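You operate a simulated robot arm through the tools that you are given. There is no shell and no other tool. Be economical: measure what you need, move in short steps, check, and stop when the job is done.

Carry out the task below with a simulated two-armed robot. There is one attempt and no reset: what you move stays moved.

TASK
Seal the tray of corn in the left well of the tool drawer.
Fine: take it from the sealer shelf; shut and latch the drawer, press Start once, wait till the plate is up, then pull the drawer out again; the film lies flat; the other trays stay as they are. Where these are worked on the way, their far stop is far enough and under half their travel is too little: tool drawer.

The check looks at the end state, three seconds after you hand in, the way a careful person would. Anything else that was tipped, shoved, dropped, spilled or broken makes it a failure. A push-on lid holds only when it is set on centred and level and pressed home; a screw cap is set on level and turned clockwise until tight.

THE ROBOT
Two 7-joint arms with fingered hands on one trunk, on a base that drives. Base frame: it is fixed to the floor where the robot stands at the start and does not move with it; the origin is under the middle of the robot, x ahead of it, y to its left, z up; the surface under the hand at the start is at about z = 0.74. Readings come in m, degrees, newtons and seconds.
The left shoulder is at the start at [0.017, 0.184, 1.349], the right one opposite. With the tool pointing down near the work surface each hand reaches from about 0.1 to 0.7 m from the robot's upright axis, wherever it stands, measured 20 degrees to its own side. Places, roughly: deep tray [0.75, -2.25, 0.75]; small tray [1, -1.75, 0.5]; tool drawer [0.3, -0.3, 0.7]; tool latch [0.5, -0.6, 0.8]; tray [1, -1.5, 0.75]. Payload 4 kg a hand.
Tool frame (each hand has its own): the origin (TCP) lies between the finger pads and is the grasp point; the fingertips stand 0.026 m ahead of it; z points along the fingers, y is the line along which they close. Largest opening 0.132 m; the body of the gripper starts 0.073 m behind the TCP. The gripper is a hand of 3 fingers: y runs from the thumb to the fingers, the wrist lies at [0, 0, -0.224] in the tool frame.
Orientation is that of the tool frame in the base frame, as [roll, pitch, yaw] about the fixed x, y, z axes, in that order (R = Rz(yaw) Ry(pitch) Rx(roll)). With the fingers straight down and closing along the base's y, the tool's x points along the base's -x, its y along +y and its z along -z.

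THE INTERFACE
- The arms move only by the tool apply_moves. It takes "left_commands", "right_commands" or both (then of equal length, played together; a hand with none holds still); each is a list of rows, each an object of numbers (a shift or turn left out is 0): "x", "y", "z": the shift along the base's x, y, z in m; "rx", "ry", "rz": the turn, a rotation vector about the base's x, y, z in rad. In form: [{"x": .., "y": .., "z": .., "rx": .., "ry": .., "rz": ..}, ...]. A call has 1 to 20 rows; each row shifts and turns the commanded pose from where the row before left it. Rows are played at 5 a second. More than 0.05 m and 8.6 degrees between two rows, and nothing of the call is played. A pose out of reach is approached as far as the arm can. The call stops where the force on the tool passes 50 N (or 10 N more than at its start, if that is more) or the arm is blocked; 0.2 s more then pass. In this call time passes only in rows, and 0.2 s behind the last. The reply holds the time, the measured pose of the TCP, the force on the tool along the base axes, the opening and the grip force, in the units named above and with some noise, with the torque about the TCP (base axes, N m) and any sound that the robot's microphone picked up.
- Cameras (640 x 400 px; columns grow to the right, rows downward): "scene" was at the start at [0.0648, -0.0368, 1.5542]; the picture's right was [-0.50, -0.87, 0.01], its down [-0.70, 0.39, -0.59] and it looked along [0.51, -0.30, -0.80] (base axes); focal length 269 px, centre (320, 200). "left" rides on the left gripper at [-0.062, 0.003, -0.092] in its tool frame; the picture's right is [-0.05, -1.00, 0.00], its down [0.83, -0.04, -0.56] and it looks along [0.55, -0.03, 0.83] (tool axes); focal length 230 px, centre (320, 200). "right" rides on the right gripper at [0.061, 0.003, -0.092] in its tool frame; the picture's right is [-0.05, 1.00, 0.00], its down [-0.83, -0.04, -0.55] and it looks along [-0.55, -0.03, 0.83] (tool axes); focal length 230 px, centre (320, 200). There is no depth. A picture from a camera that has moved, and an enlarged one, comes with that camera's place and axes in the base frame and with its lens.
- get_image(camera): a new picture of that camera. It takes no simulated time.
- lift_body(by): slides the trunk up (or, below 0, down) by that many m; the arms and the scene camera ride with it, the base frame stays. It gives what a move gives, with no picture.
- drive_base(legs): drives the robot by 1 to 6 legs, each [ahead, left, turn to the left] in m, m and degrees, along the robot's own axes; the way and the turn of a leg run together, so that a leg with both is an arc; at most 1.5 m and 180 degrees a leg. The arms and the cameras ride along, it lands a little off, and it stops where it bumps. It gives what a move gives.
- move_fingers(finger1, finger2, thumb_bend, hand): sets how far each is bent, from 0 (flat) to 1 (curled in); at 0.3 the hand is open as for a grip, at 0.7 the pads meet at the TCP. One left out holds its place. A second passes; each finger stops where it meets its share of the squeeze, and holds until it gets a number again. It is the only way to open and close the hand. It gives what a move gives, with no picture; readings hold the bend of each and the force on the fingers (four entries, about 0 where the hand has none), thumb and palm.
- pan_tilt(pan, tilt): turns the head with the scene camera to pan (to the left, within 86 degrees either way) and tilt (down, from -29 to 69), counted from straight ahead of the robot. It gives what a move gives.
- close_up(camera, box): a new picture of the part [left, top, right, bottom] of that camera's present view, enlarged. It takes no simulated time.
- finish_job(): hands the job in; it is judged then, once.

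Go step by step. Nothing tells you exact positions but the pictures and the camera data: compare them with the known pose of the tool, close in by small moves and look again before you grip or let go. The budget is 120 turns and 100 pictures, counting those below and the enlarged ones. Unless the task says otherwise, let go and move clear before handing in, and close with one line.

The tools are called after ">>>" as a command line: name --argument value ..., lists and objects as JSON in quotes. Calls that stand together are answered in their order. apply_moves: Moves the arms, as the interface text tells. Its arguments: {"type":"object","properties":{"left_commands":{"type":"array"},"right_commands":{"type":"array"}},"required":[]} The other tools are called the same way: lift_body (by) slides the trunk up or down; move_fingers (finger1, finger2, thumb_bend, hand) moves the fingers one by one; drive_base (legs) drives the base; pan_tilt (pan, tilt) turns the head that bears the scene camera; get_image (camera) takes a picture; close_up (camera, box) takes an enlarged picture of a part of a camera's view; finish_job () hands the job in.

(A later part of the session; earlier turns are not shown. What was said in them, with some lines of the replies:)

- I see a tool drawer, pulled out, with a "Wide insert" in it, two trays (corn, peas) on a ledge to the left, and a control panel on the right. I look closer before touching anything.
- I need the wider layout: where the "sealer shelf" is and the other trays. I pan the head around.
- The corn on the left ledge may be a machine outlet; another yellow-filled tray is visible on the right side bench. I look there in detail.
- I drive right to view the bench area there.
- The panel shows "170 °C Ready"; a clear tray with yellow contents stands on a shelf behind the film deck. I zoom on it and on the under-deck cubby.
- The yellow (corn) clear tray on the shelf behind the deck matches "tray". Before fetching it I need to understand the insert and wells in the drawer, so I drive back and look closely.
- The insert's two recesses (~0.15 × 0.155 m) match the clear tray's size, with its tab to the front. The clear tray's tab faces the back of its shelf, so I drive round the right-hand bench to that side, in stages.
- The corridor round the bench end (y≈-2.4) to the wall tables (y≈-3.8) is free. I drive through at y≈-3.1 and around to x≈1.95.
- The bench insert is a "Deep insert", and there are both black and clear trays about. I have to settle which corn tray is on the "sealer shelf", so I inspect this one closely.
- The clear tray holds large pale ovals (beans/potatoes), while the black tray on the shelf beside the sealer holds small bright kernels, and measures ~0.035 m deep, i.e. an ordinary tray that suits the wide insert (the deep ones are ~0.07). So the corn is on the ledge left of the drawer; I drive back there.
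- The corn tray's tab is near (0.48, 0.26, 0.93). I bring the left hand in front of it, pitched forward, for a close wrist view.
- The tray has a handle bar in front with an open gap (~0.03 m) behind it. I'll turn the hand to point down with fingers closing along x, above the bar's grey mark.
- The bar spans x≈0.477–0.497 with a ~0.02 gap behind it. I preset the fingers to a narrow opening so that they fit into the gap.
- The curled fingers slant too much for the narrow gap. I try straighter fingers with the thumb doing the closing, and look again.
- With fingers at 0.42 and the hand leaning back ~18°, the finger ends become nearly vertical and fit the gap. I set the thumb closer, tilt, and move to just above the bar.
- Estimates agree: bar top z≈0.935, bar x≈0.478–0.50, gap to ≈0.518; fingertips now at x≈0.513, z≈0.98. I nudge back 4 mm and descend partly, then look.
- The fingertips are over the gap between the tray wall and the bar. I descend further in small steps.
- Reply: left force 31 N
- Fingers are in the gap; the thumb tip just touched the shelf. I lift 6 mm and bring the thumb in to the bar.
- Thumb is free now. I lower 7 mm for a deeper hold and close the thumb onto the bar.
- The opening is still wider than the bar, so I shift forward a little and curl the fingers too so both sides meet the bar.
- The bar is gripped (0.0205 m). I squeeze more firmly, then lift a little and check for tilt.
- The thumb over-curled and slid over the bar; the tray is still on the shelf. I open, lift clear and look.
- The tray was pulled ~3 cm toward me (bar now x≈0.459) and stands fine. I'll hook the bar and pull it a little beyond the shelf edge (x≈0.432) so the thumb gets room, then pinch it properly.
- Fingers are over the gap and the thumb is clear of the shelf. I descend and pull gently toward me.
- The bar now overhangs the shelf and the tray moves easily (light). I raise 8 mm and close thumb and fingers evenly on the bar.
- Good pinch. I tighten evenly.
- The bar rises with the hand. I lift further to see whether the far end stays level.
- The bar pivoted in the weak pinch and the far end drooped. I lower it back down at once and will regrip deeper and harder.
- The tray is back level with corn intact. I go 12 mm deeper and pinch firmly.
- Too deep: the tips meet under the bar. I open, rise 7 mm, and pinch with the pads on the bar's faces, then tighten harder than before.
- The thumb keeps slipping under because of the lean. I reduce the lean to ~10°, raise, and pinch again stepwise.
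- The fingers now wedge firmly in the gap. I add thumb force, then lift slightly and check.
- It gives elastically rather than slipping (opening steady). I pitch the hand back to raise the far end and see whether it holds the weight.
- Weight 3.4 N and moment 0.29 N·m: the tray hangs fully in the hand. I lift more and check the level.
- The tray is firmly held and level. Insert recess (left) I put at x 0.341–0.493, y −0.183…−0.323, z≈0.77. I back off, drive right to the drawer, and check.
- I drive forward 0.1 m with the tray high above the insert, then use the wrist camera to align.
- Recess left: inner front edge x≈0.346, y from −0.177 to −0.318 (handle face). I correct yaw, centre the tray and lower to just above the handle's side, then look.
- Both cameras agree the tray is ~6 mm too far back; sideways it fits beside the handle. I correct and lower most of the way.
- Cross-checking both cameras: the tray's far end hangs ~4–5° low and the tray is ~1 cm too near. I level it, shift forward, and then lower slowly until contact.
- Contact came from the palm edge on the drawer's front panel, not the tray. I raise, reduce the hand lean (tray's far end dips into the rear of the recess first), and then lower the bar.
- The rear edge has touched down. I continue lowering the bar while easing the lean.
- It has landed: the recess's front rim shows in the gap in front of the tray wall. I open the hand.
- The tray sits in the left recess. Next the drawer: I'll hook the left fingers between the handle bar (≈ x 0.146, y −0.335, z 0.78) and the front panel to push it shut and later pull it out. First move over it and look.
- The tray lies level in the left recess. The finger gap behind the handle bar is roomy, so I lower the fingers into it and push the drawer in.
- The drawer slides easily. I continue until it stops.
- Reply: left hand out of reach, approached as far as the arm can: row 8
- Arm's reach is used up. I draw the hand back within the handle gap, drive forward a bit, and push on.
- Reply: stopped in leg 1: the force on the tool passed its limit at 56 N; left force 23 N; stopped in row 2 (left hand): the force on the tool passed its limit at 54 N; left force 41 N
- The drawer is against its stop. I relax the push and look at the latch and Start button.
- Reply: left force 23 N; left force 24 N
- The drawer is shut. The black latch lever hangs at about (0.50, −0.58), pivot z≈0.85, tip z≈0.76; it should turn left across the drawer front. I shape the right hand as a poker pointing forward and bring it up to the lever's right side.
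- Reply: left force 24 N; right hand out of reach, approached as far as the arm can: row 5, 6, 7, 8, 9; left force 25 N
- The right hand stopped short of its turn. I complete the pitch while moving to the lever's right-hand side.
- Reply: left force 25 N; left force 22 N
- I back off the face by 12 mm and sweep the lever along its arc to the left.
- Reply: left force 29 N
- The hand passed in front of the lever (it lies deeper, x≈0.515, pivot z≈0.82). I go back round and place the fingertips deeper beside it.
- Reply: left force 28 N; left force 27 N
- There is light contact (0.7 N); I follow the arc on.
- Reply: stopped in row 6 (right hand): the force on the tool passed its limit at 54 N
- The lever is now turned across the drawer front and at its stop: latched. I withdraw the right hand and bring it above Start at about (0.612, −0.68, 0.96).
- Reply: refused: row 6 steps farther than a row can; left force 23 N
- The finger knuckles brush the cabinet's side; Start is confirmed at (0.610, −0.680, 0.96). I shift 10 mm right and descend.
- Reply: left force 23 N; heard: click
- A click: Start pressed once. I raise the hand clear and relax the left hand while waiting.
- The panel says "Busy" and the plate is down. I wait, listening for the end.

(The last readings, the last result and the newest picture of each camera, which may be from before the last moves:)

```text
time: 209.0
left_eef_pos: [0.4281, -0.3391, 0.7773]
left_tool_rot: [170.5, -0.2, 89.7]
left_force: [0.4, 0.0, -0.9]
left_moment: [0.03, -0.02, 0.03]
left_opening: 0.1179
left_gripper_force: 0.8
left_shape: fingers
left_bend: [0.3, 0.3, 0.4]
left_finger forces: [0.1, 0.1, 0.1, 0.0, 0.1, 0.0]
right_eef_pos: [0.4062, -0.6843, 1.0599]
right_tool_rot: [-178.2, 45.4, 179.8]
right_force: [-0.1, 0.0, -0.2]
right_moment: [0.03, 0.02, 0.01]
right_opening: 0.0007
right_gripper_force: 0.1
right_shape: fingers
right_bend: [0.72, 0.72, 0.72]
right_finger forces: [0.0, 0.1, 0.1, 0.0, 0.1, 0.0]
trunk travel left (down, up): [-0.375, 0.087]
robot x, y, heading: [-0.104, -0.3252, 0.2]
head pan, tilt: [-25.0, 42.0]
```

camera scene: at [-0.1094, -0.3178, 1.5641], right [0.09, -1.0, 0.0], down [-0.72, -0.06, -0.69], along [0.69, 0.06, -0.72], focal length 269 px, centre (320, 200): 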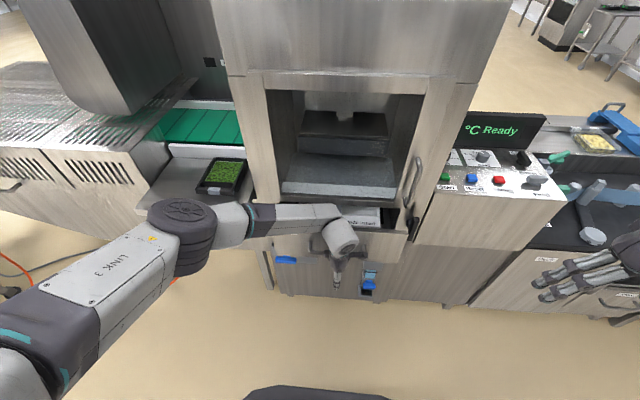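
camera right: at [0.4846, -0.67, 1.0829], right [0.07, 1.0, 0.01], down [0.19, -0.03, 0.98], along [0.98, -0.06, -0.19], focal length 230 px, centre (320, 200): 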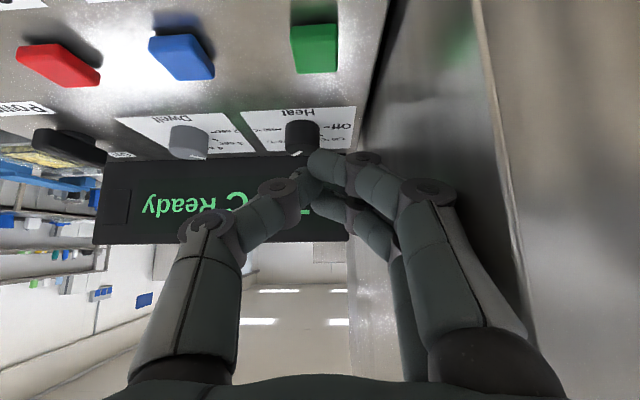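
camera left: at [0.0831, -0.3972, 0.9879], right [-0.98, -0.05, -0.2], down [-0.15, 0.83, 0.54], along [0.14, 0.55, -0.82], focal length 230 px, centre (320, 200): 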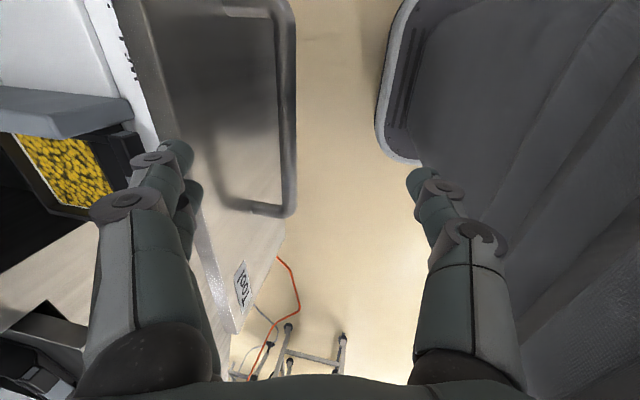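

About 14 s have passed, well over the dwell. I take the right hand to the upper side of the lever's left end to unlatch it, and check the panel first.

>>> apply_moves --right_commands '[{"x": -0.01, "z": -0.04, "ry": -0.08}, {"z": -0.045, "ry": -0.08}, {"z": -0.045, "ry": -0.08}, {"z": -0.03, "y": 0.03, "ry": -0.08}, {"z": -0.02, "y": 0.035, "ry": -0.06}, {"z": -0.01, "y": 0.035, "ry": -0.05}, {"y": 0.035}, {"x": 0.02}, {"x": 0.02}]'

>>> close_up --camera "scene" --box '[150, 60, 450, 270]'

```text
time: 211.0
left_eef_pos: [0.4282, -0.3385, 0.7759]
left_tool_rot: [170.5, -0.1, 89.8]
left_force: [-0.8, 0.2, -0.6]
left_moment: [0.0, 0.0, -0.01]
left_opening: 0.1181
left_gripper_force: 0.0
left_shape: fingers
left_bend: [0.3, 0.3, 0.4]
left_finger forces: [0.1, 0.0, 0.0, 0.0, 0.0, 0.0]
right_eef_pos: [0.4362, -0.5494, 0.8695]
right_tool_rot: [-178.4, 69.9, 179.6]
right_force: [0.3, 0.7, -1.0]
right_moment: [-0.01, 0.04, 0.01]
right_opening: 0.0008
right_gripper_force: 0.0
right_shape: fingers
right_bend: [0.72, 0.72, 0.72]
right_finger forces: [0.0, 0.0, 0.1, 0.1, 0.1, 0.0]
trunk travel left (down, up): [-0.375, 0.087]
robot x, y, heading: [-0.1015, -0.3273, -0.0]
head pan, tilt: [-25.0, 42.0]
```

```text
1.90 times, centred on (300, 165) of scene
camera zoom: at [-0.0295, -0.3598, 1.5685], right [-0.42, -0.91, 0.01], down [-0.62, 0.28, -0.73], along [0.66, -0.31, -0.68], focal length 512 px, centre (358, 267)
```

zoom: 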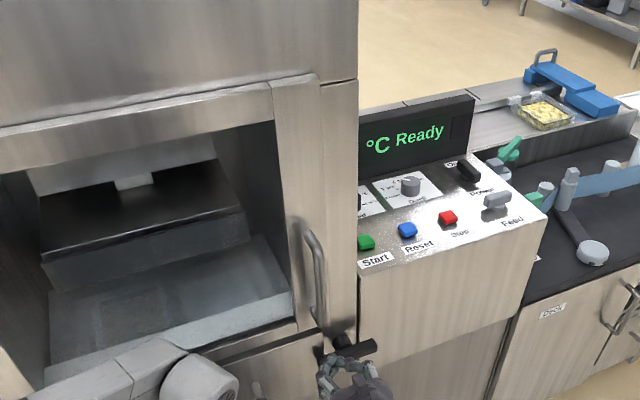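

"Ready" and the plate is up. Now I move in above the lever's left end and push it down along its arc.

>>> apply_moves --right_commands '[{"x": 0.03}, {"x": 0.03}, {"x": 0.006}, {"z": -0.012}, {"z": -0.012, "y": 0.002}, {"z": -0.012, "y": 0.004}, {"z": -0.012, "y": 0.003}, {"z": -0.012, "y": -0.001}, {"z": -0.012, "y": -0.005}, {"z": -0.01, "y": -0.008}, {"z": -0.008, "y": -0.011}, {"z": -0.004, "y": -0.012}]'

```text
time: 212.1
left_eef_pos: [0.4241, -0.3399, 0.7792]
left_tool_rot: [170.1, 0.0, 89.7]
left_force: [1.2, 0.6, 1.5]
left_moment: [0.03, -0.08, 0.09]
left_opening: 0.1193
left_gripper_force: 1.4
left_shape: fingers
left_bend: [0.29, 0.29, 0.4]
left_finger forces: [1.0, 0.8, 0.0, 0.1, 0.0, 0.1]
right_eef_pos: [0.4993, -0.5494, 0.8683]
right_tool_rot: [-178.2, 71.1, 179.6]
right_force: [-37.4, -2.2, 23.2]
right_moment: [-0.05, -0.36, -0.15]
right_opening: 0.0004
right_gripper_force: 30.5
right_shape: fingers
right_bend: [0.73, 0.74, 0.74]
right_finger forces: [4.5, 24.6, 0.0, 0.1, 31.1, 0.1]
trunk travel left (down, up): [-0.375, 0.087]
robot x, y, heading: [-0.1058, -0.3225, -0.3]
head pan, tilt: [-25.0, 42.0]
stopped in row 5 (right hand): the force on the tool passed its limit at 52 N (the readings are from after the stop); the commanded pose is now the measured one
```

The tips jam against the cabinet face. I back off slightly and push down again.

>>> apply_moves --right_commands '[{"x": -0.014}, {"z": -0.01}, {"z": -0.01}, {"z": -0.01, "y": 0.003}]'

```text
time: 212.8
left_eef_pos: [0.4267, -0.3404, 0.7768]
left_tool_rot: [170.4, -0.1, 89.7]
left_force: [0.6, 0.2, 0.8]
left_moment: [0.0, 0.01, -0.02]
left_opening: 0.1188
left_gripper_force: 0.0
left_shape: fingers
left_bend: [0.29, 0.29, 0.4]
left_finger forces: [0.2, 0.3, 0.1, 0.0, 0.0, 0.0]
right_eef_pos: [0.4994, -0.5485, 0.8674]
right_tool_rot: [-178.6, 72.5, 179.3]
right_force: [-23.7, -0.9, 22.4]
right_moment: [-0.05, -0.31, -0.15]
right_opening: 0.0006
right_gripper_force: 22.3
right_shape: fingers
right_bend: [0.72, 0.74, 0.73]
right_finger forces: [0.1, 23.7, 0.0, 0.0, 20.3, 0.1]
trunk travel left (down, up): [-0.375, 0.087]
robot x, y, heading: [-0.1079, -0.3255, -0.1]
head pan, tilt: [-25.0, 42.0]
stopped in row 3 (right hand): the force on the tool passed its limit at 56 N (the readings are from after the stop); the commanded pose is now the measured one
```

The fingertips had come down on the drawer panel's top edge. I lift, withdraw to just in front of the panel, and push down again.

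>>> apply_moves --right_commands '[{"z": 0.01}, {"z": 0.005, "x": -0.01}, {"x": -0.007}, {"z": -0.012}, {"z": -0.012}, {"z": -0.01, "y": 0.003}, {"z": -0.01, "y": 0.003}]'

```text
time: 214.4
left_eef_pos: [0.4272, -0.3396, 0.7764]
left_tool_rot: [170.5, -0.1, 89.6]
left_force: [0.0, 0.2, -0.5]
left_moment: [-0.01, 0.02, 0.02]
left_opening: 0.1182
left_gripper_force: 0.0
left_shape: fingers
left_bend: [0.3, 0.3, 0.4]
left_finger forces: [0.0, 0.1, 0.0, 0.0, 0.1, 0.1]
right_eef_pos: [0.48, -0.5443, 0.8335]
right_tool_rot: [-178.7, 72.1, 179.1]
right_force: [0.0, -0.5, 0.2]
right_moment: [0.02, -0.01, -0.01]
right_opening: 0.0009
right_gripper_force: 0.0
right_shape: fingers
right_bend: [0.72, 0.72, 0.72]
right_finger forces: [0.0, 0.0, 0.0, 0.0, 0.0, 0.1]
trunk travel left (down, up): [-0.375, 0.087]
robot x, y, heading: [-0.1083, -0.3241, -0.2]
head pan, tilt: [-25.0, 42.0]
```

>>> apply_moves --right_commands '[{"x": 0.006, "z": -0.008}, {"z": -0.01}, {"z": -0.01}]'

```text
time: 215.2
left_eef_pos: [0.4277, -0.3396, 0.7771]
left_tool_rot: [170.5, -0.1, 89.7]
left_force: [0.0, 0.1, -0.3]
left_moment: [0.0, 0.0, 0.01]
left_opening: 0.1185
left_gripper_force: 0.1
left_shape: fingers
left_bend: [0.3, 0.3, 0.4]
left_finger forces: [0.1, 0.1, 0.0, 0.0, 0.0, 0.0]
right_eef_pos: [0.4864, -0.5426, 0.8064]
right_tool_rot: [-178.7, 72.0, 179.3]
right_force: [-0.3, 0.6, 0.3]
right_moment: [0.01, 0.0, 0.01]
right_opening: 0.0011
right_gripper_force: 0.0
right_shape: fingers
right_bend: [0.72, 0.72, 0.72]
right_finger forces: [0.0, 0.1, 0.0, 0.0, 0.0, 0.1]
trunk travel left (down, up): [-0.375, 0.087]
robot x, y, heading: [-0.1091, -0.3273, -0.2]
head pan, tilt: [-25.0, 42.0]
```

>>> apply_moves --right_commands '[{"z": -0.01, "y": -0.003}, {"z": -0.01, "y": -0.005}, {"z": -0.008, "y": -0.008}, {"z": -0.006, "y": -0.01}, {"z": -0.003, "y": -0.01}, {"y": -0.01}]'

```text
time: 216.6
left_eef_pos: [0.4271, -0.3371, 0.7767]
left_tool_rot: [170.4, 0.0, 89.8]
left_force: [0.4, 0.0, 0.5]
left_moment: [-0.03, 0.0, 0.04]
left_opening: 0.1184
left_gripper_force: 0.3
left_shape: fingers
left_bend: [0.3, 0.3, 0.4]
left_finger forces: [0.2, 0.2, 0.1, 0.0, 0.0, 0.1]
right_eef_pos: [0.4846, -0.5835, 0.7687]
right_tool_rot: [-178.8, 71.9, 179.6]
right_force: [-14.7, 23.8, -1.2]
right_moment: [0.01, -0.01, 0.15]
right_opening: 0.0008
right_gripper_force: 18.4
right_shape: fingers
right_bend: [0.71, 0.71, 0.8]
right_finger forces: [0.0, 0.0, 0.0, 0.1, 36.9, 0.0]
trunk travel left (down, up): [-0.375, 0.087]
robot x, y, heading: [-0.1082, -0.3248, -0.1]
head pan, tilt: [-25.0, 42.0]
```

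The thumb now pushes the lever against its hanging stop, so it should be unlatched. I withdraw the right hand and try the drawer gently.

>>> apply_moves --right_commands '[{"y": 0.012}, {"x": -0.04}, {"x": -0.045}, {"x": -0.045}, {"y": -0.03}, {"y": -0.03}]' --left_commands '[{}, {}, {}, {}, {"x": -0.015}, {"x": -0.015}]'

>>> apply_moves --left_commands '[{"x": -0.015}, {"x": -0.015}, {"x": -0.015}]'

```text
time: 218.0
left_eef_pos: [0.3944, -0.3391, 0.7774]
left_tool_rot: [170.5, -0.1, 89.6]
left_force: [0.4, -0.5, 1.7]
left_moment: [0.02, -0.04, 0.02]
left_opening: 0.1194
left_gripper_force: 0.6
left_shape: fingers
left_bend: [0.29, 0.29, 0.4]
left_finger forces: [0.7, 0.6, 0.1, 0.0, 0.0, 0.0]
right_eef_pos: [0.3567, -0.6371, 0.7706]
right_tool_rot: [-178.7, 72.1, 179.1]
right_force: [-0.9, 0.3, -0.3]
right_moment: [-0.01, -0.04, -0.01]
right_opening: 0.0003
right_gripper_force: 0.0
right_shape: fingers
right_bend: [0.71, 0.71, 0.76]
right_finger forces: [0.0, 0.1, 0.0, 0.0, 0.0, 0.1]
trunk travel left (down, up): [-0.375, 0.087]
robot x, y, heading: [-0.1057, -0.3254, 0.1]
head pan, tilt: [-25.0, 42.0]
```

```text
time: 218.8
left_eef_pos: [0.3518, -0.3384, 0.7761]
left_tool_rot: [170.6, -0.1, 89.8]
left_force: [0.1, -1.0, 0.8]
left_moment: [0.01, -0.07, -0.01]
left_opening: 0.1193
left_gripper_force: 0.8
left_shape: fingers
left_bend: [0.29, 0.29, 0.4]
left_finger forces: [0.6, 0.5, 0.1, 0.0, 0.0, 0.0]
right_eef_pos: [0.3572, -0.6372, 0.7699]
right_tool_rot: [-178.6, 72.0, 179.3]
right_force: [-0.6, -0.8, -0.5]
right_moment: [-0.01, -0.01, 0.03]
right_opening: 0.0
right_gripper_force: 0.1
right_shape: fingers
right_bend: [0.71, 0.71, 0.76]
right_finger forces: [0.0, 0.0, 0.0, 0.0, 0.0, 0.0]
trunk travel left (down, up): [-0.375, 0.087]
robot x, y, heading: [-0.1068, -0.325, 0.0]
head pan, tilt: [-25.0, 42.0]
```

It slides freely: unlatched. I pull it out smoothly while moving the right hand out of the way.

>>> apply_moves --right_commands '[{"y": -0.03}, {"y": -0.03}, {"y": -0.03}, {}, {}, {}, {}, {}, {}, {}]' --left_commands '[{}, {}, {"x": -0.015}, {"x": -0.018}, {"x": -0.018}, {"x": -0.018}, {"x": -0.018}, {"x": -0.018}, {"x": -0.018}, {"x": -0.018}]'

>>> apply_moves --left_commands '[{"x": -0.018}, {"x": -0.018}, {"x": -0.018}, {"x": -0.018}, {"x": -0.015}, {"x": -0.012}, {"x": -0.01}, {"x": -0.01}]'

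```text
time: 221.0
left_eef_pos: [0.209, -0.339, 0.7777]
left_tool_rot: [170.6, -0.2, 89.7]
left_force: [0.9, 0.5, 1.2]
left_moment: [-0.01, -0.04, 0.01]
left_opening: 0.1191
left_gripper_force: 0.8
left_shape: fingers
left_bend: [0.29, 0.29, 0.4]
left_finger forces: [0.5, 0.4, 0.1, 0.0, 0.0, 0.0]
right_eef_pos: [0.3561, -0.7269, 0.7703]
right_tool_rot: [-178.6, 72.1, 179.3]
right_force: [0.4, 0.2, 0.5]
right_moment: [0.02, -0.03, 0.01]
right_opening: 0.0
right_gripper_force: 0.0
right_shape: fingers
right_bend: [0.71, 0.71, 0.76]
right_finger forces: [0.0, 0.1, 0.0, 0.0, 0.0, 0.0]
trunk travel left (down, up): [-0.375, 0.087]
robot x, y, heading: [-0.1048, -0.3237, 0.1]
head pan, tilt: [-25.0, 42.0]
```

```text
time: 222.7
left_eef_pos: [0.1146, -0.3385, 0.7778]
left_tool_rot: [168.8, -0.1, 90.3]
left_force: [16.3, -0.8, -5.2]
left_moment: [0.04, 0.02, 0.09]
left_opening: 0.1116
left_gripper_force: 0.0
left_shape: fingers
left_bend: [0.3, 0.3, 0.4]
left_finger forces: [0.0, 0.0, 0.0, 0.0, 0.0, 0.1]
right_eef_pos: [0.3555, -0.727, 0.7694]
right_tool_rot: [-178.6, 71.9, 179.4]
right_force: [0.1, 0.5, -1.2]
right_moment: [0.03, -0.03, 0.0]
right_opening: 0.0
right_gripper_force: 0.1
right_shape: fingers
right_bend: [0.71, 0.71, 0.76]
right_finger forces: [0.0, 0.1, 0.0, 0.1, 0.0, 0.0]
trunk travel left (down, up): [-0.375, 0.087]
robot x, y, heading: [-0.1063, -0.327, 0.2]
head pan, tilt: [-25.0, 42.0]
stopped in row 8 (left hand): the force on the tool passed its limit at 55 N (the readings are from after the stop); the commanded pose is now the measured one
```

The drawer is at its outer stop. I relax, lift the left hand clear and look.

>>> apply_moves --left_commands '[{"x": 0.012}, {"x": 0.012}, {"z": 0.03}, {"z": 0.04}, {"z": 0.04}, {"z": 0.04}, {"z": 0.04}, {"z": 0.04, "y": 0.02}, {"y": 0.045}, {"y": 0.045}, {"y": 0.045}]'

>>> pan_tilt --pan 0 --tilt 55

>>> get_image --camera "scene"

```text
time: 225.1
left_eef_pos: [0.1325, -0.1823, 1.0083]
left_tool_rot: [169.3, -0.1, 90.0]
left_force: [-0.5, 0.1, 0.3]
left_moment: [-0.01, -0.01, -0.03]
left_opening: 0.1177
left_gripper_force: 0.1
left_shape: fingers
left_bend: [0.3, 0.3, 0.4]
left_finger forces: [0.1, 0.1, 0.1, 0.0, 0.1, 0.0]
right_eef_pos: [0.3559, -0.7255, 0.7714]
right_tool_rot: [-178.3, 72.0, 179.5]
right_force: [0.1, 0.4, -0.8]
right_moment: [0.02, 0.02, -0.03]
right_opening: 0.0
right_gripper_force: 0.0
right_shape: fingers
right_bend: [0.71, 0.71, 0.76]
right_finger forces: [0.0, 0.1, 0.0, 0.1, 0.1, 0.0]
trunk travel left (down, up): [-0.375, 0.087]
robot x, y, heading: [-0.1038, -0.3303, -0.0]
head pan, tilt: [-25.0, 42.0]
```

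```text
time: 226.0
left_eef_pos: [0.1339, -0.1859, 1.0085]
left_tool_rot: [169.4, -0.2, 90.3]
left_force: [0.4, 0.3, 0.7]
left_moment: [-0.02, 0.01, -0.02]
left_opening: 0.1179
left_gripper_force: 0.2
left_shape: fingers
left_bend: [0.3, 0.3, 0.4]
left_finger forces: [0.1, 0.1, 0.0, 0.0, 0.1, 0.1]
right_eef_pos: [0.3577, -0.7278, 0.7691]
right_tool_rot: [-178.7, 72.0, 179.2]
right_force: [0.2, 0.1, -1.0]
right_moment: [0.0, -0.04, 0.02]
right_opening: 0.0001
right_gripper_force: 0.2
right_shape: fingers
right_bend: [0.71, 0.71, 0.76]
right_finger forces: [0.1, 0.1, 0.1, 0.0, 0.0, 0.1]
trunk travel left (down, up): [-0.375, 0.087]
robot x, y, heading: [-0.1025, -0.3241, -0.0]
head pan, tilt: [0.0, 55.0]
```

```text
1 pictures are left
camera scene: at [-0.034, -0.3254, 1.5509], right [0.0, -1.0, 0.0], down [-0.83, 0.0, -0.56], along [0.56, 0.0, -0.83], focal length 269 px, centre (320, 200)
```

scene: 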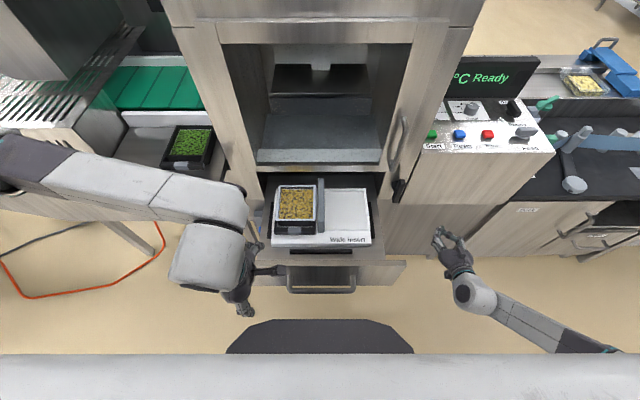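

The drawer is out and the corn now shows a film. I use the last picture for a close look.

>>> close_up --camera "scene" --box '[245, 165, 410, 300]'

```text
2.96 times, centred on (328, 232) of scene
camera zoom: at [-0.034, -0.3254, 1.5509], right [0.0, -1.0, 0.0], down [-0.83, 0.0, -0.56], along [0.56, 0.0, -0.83], focal length 796 px, centre (298, 104)
```

zoom: 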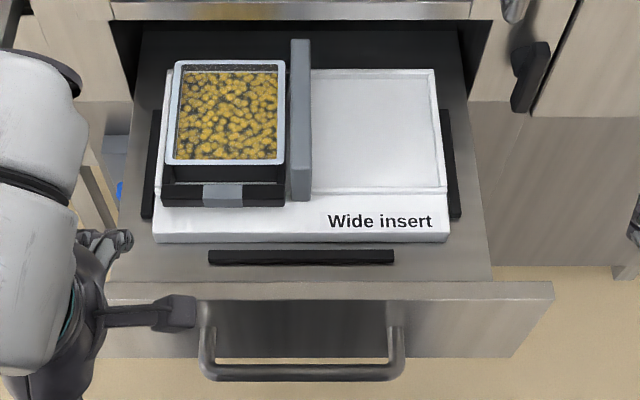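

The film lies flat and sealed all round the tray, the drawer is fully out and both hands are clear. I hand in.

>>> finish_job

```text
The job is handed in.
```

The corn tray is sealed in the left well of the tool drawer, and the drawer is pulled out again. Start was pressed once, and the film lies flat. There were two trays with yellow contents. I took the black one with small kernels from the ledge left of the drawer and left the clear one behind the film deck alone.
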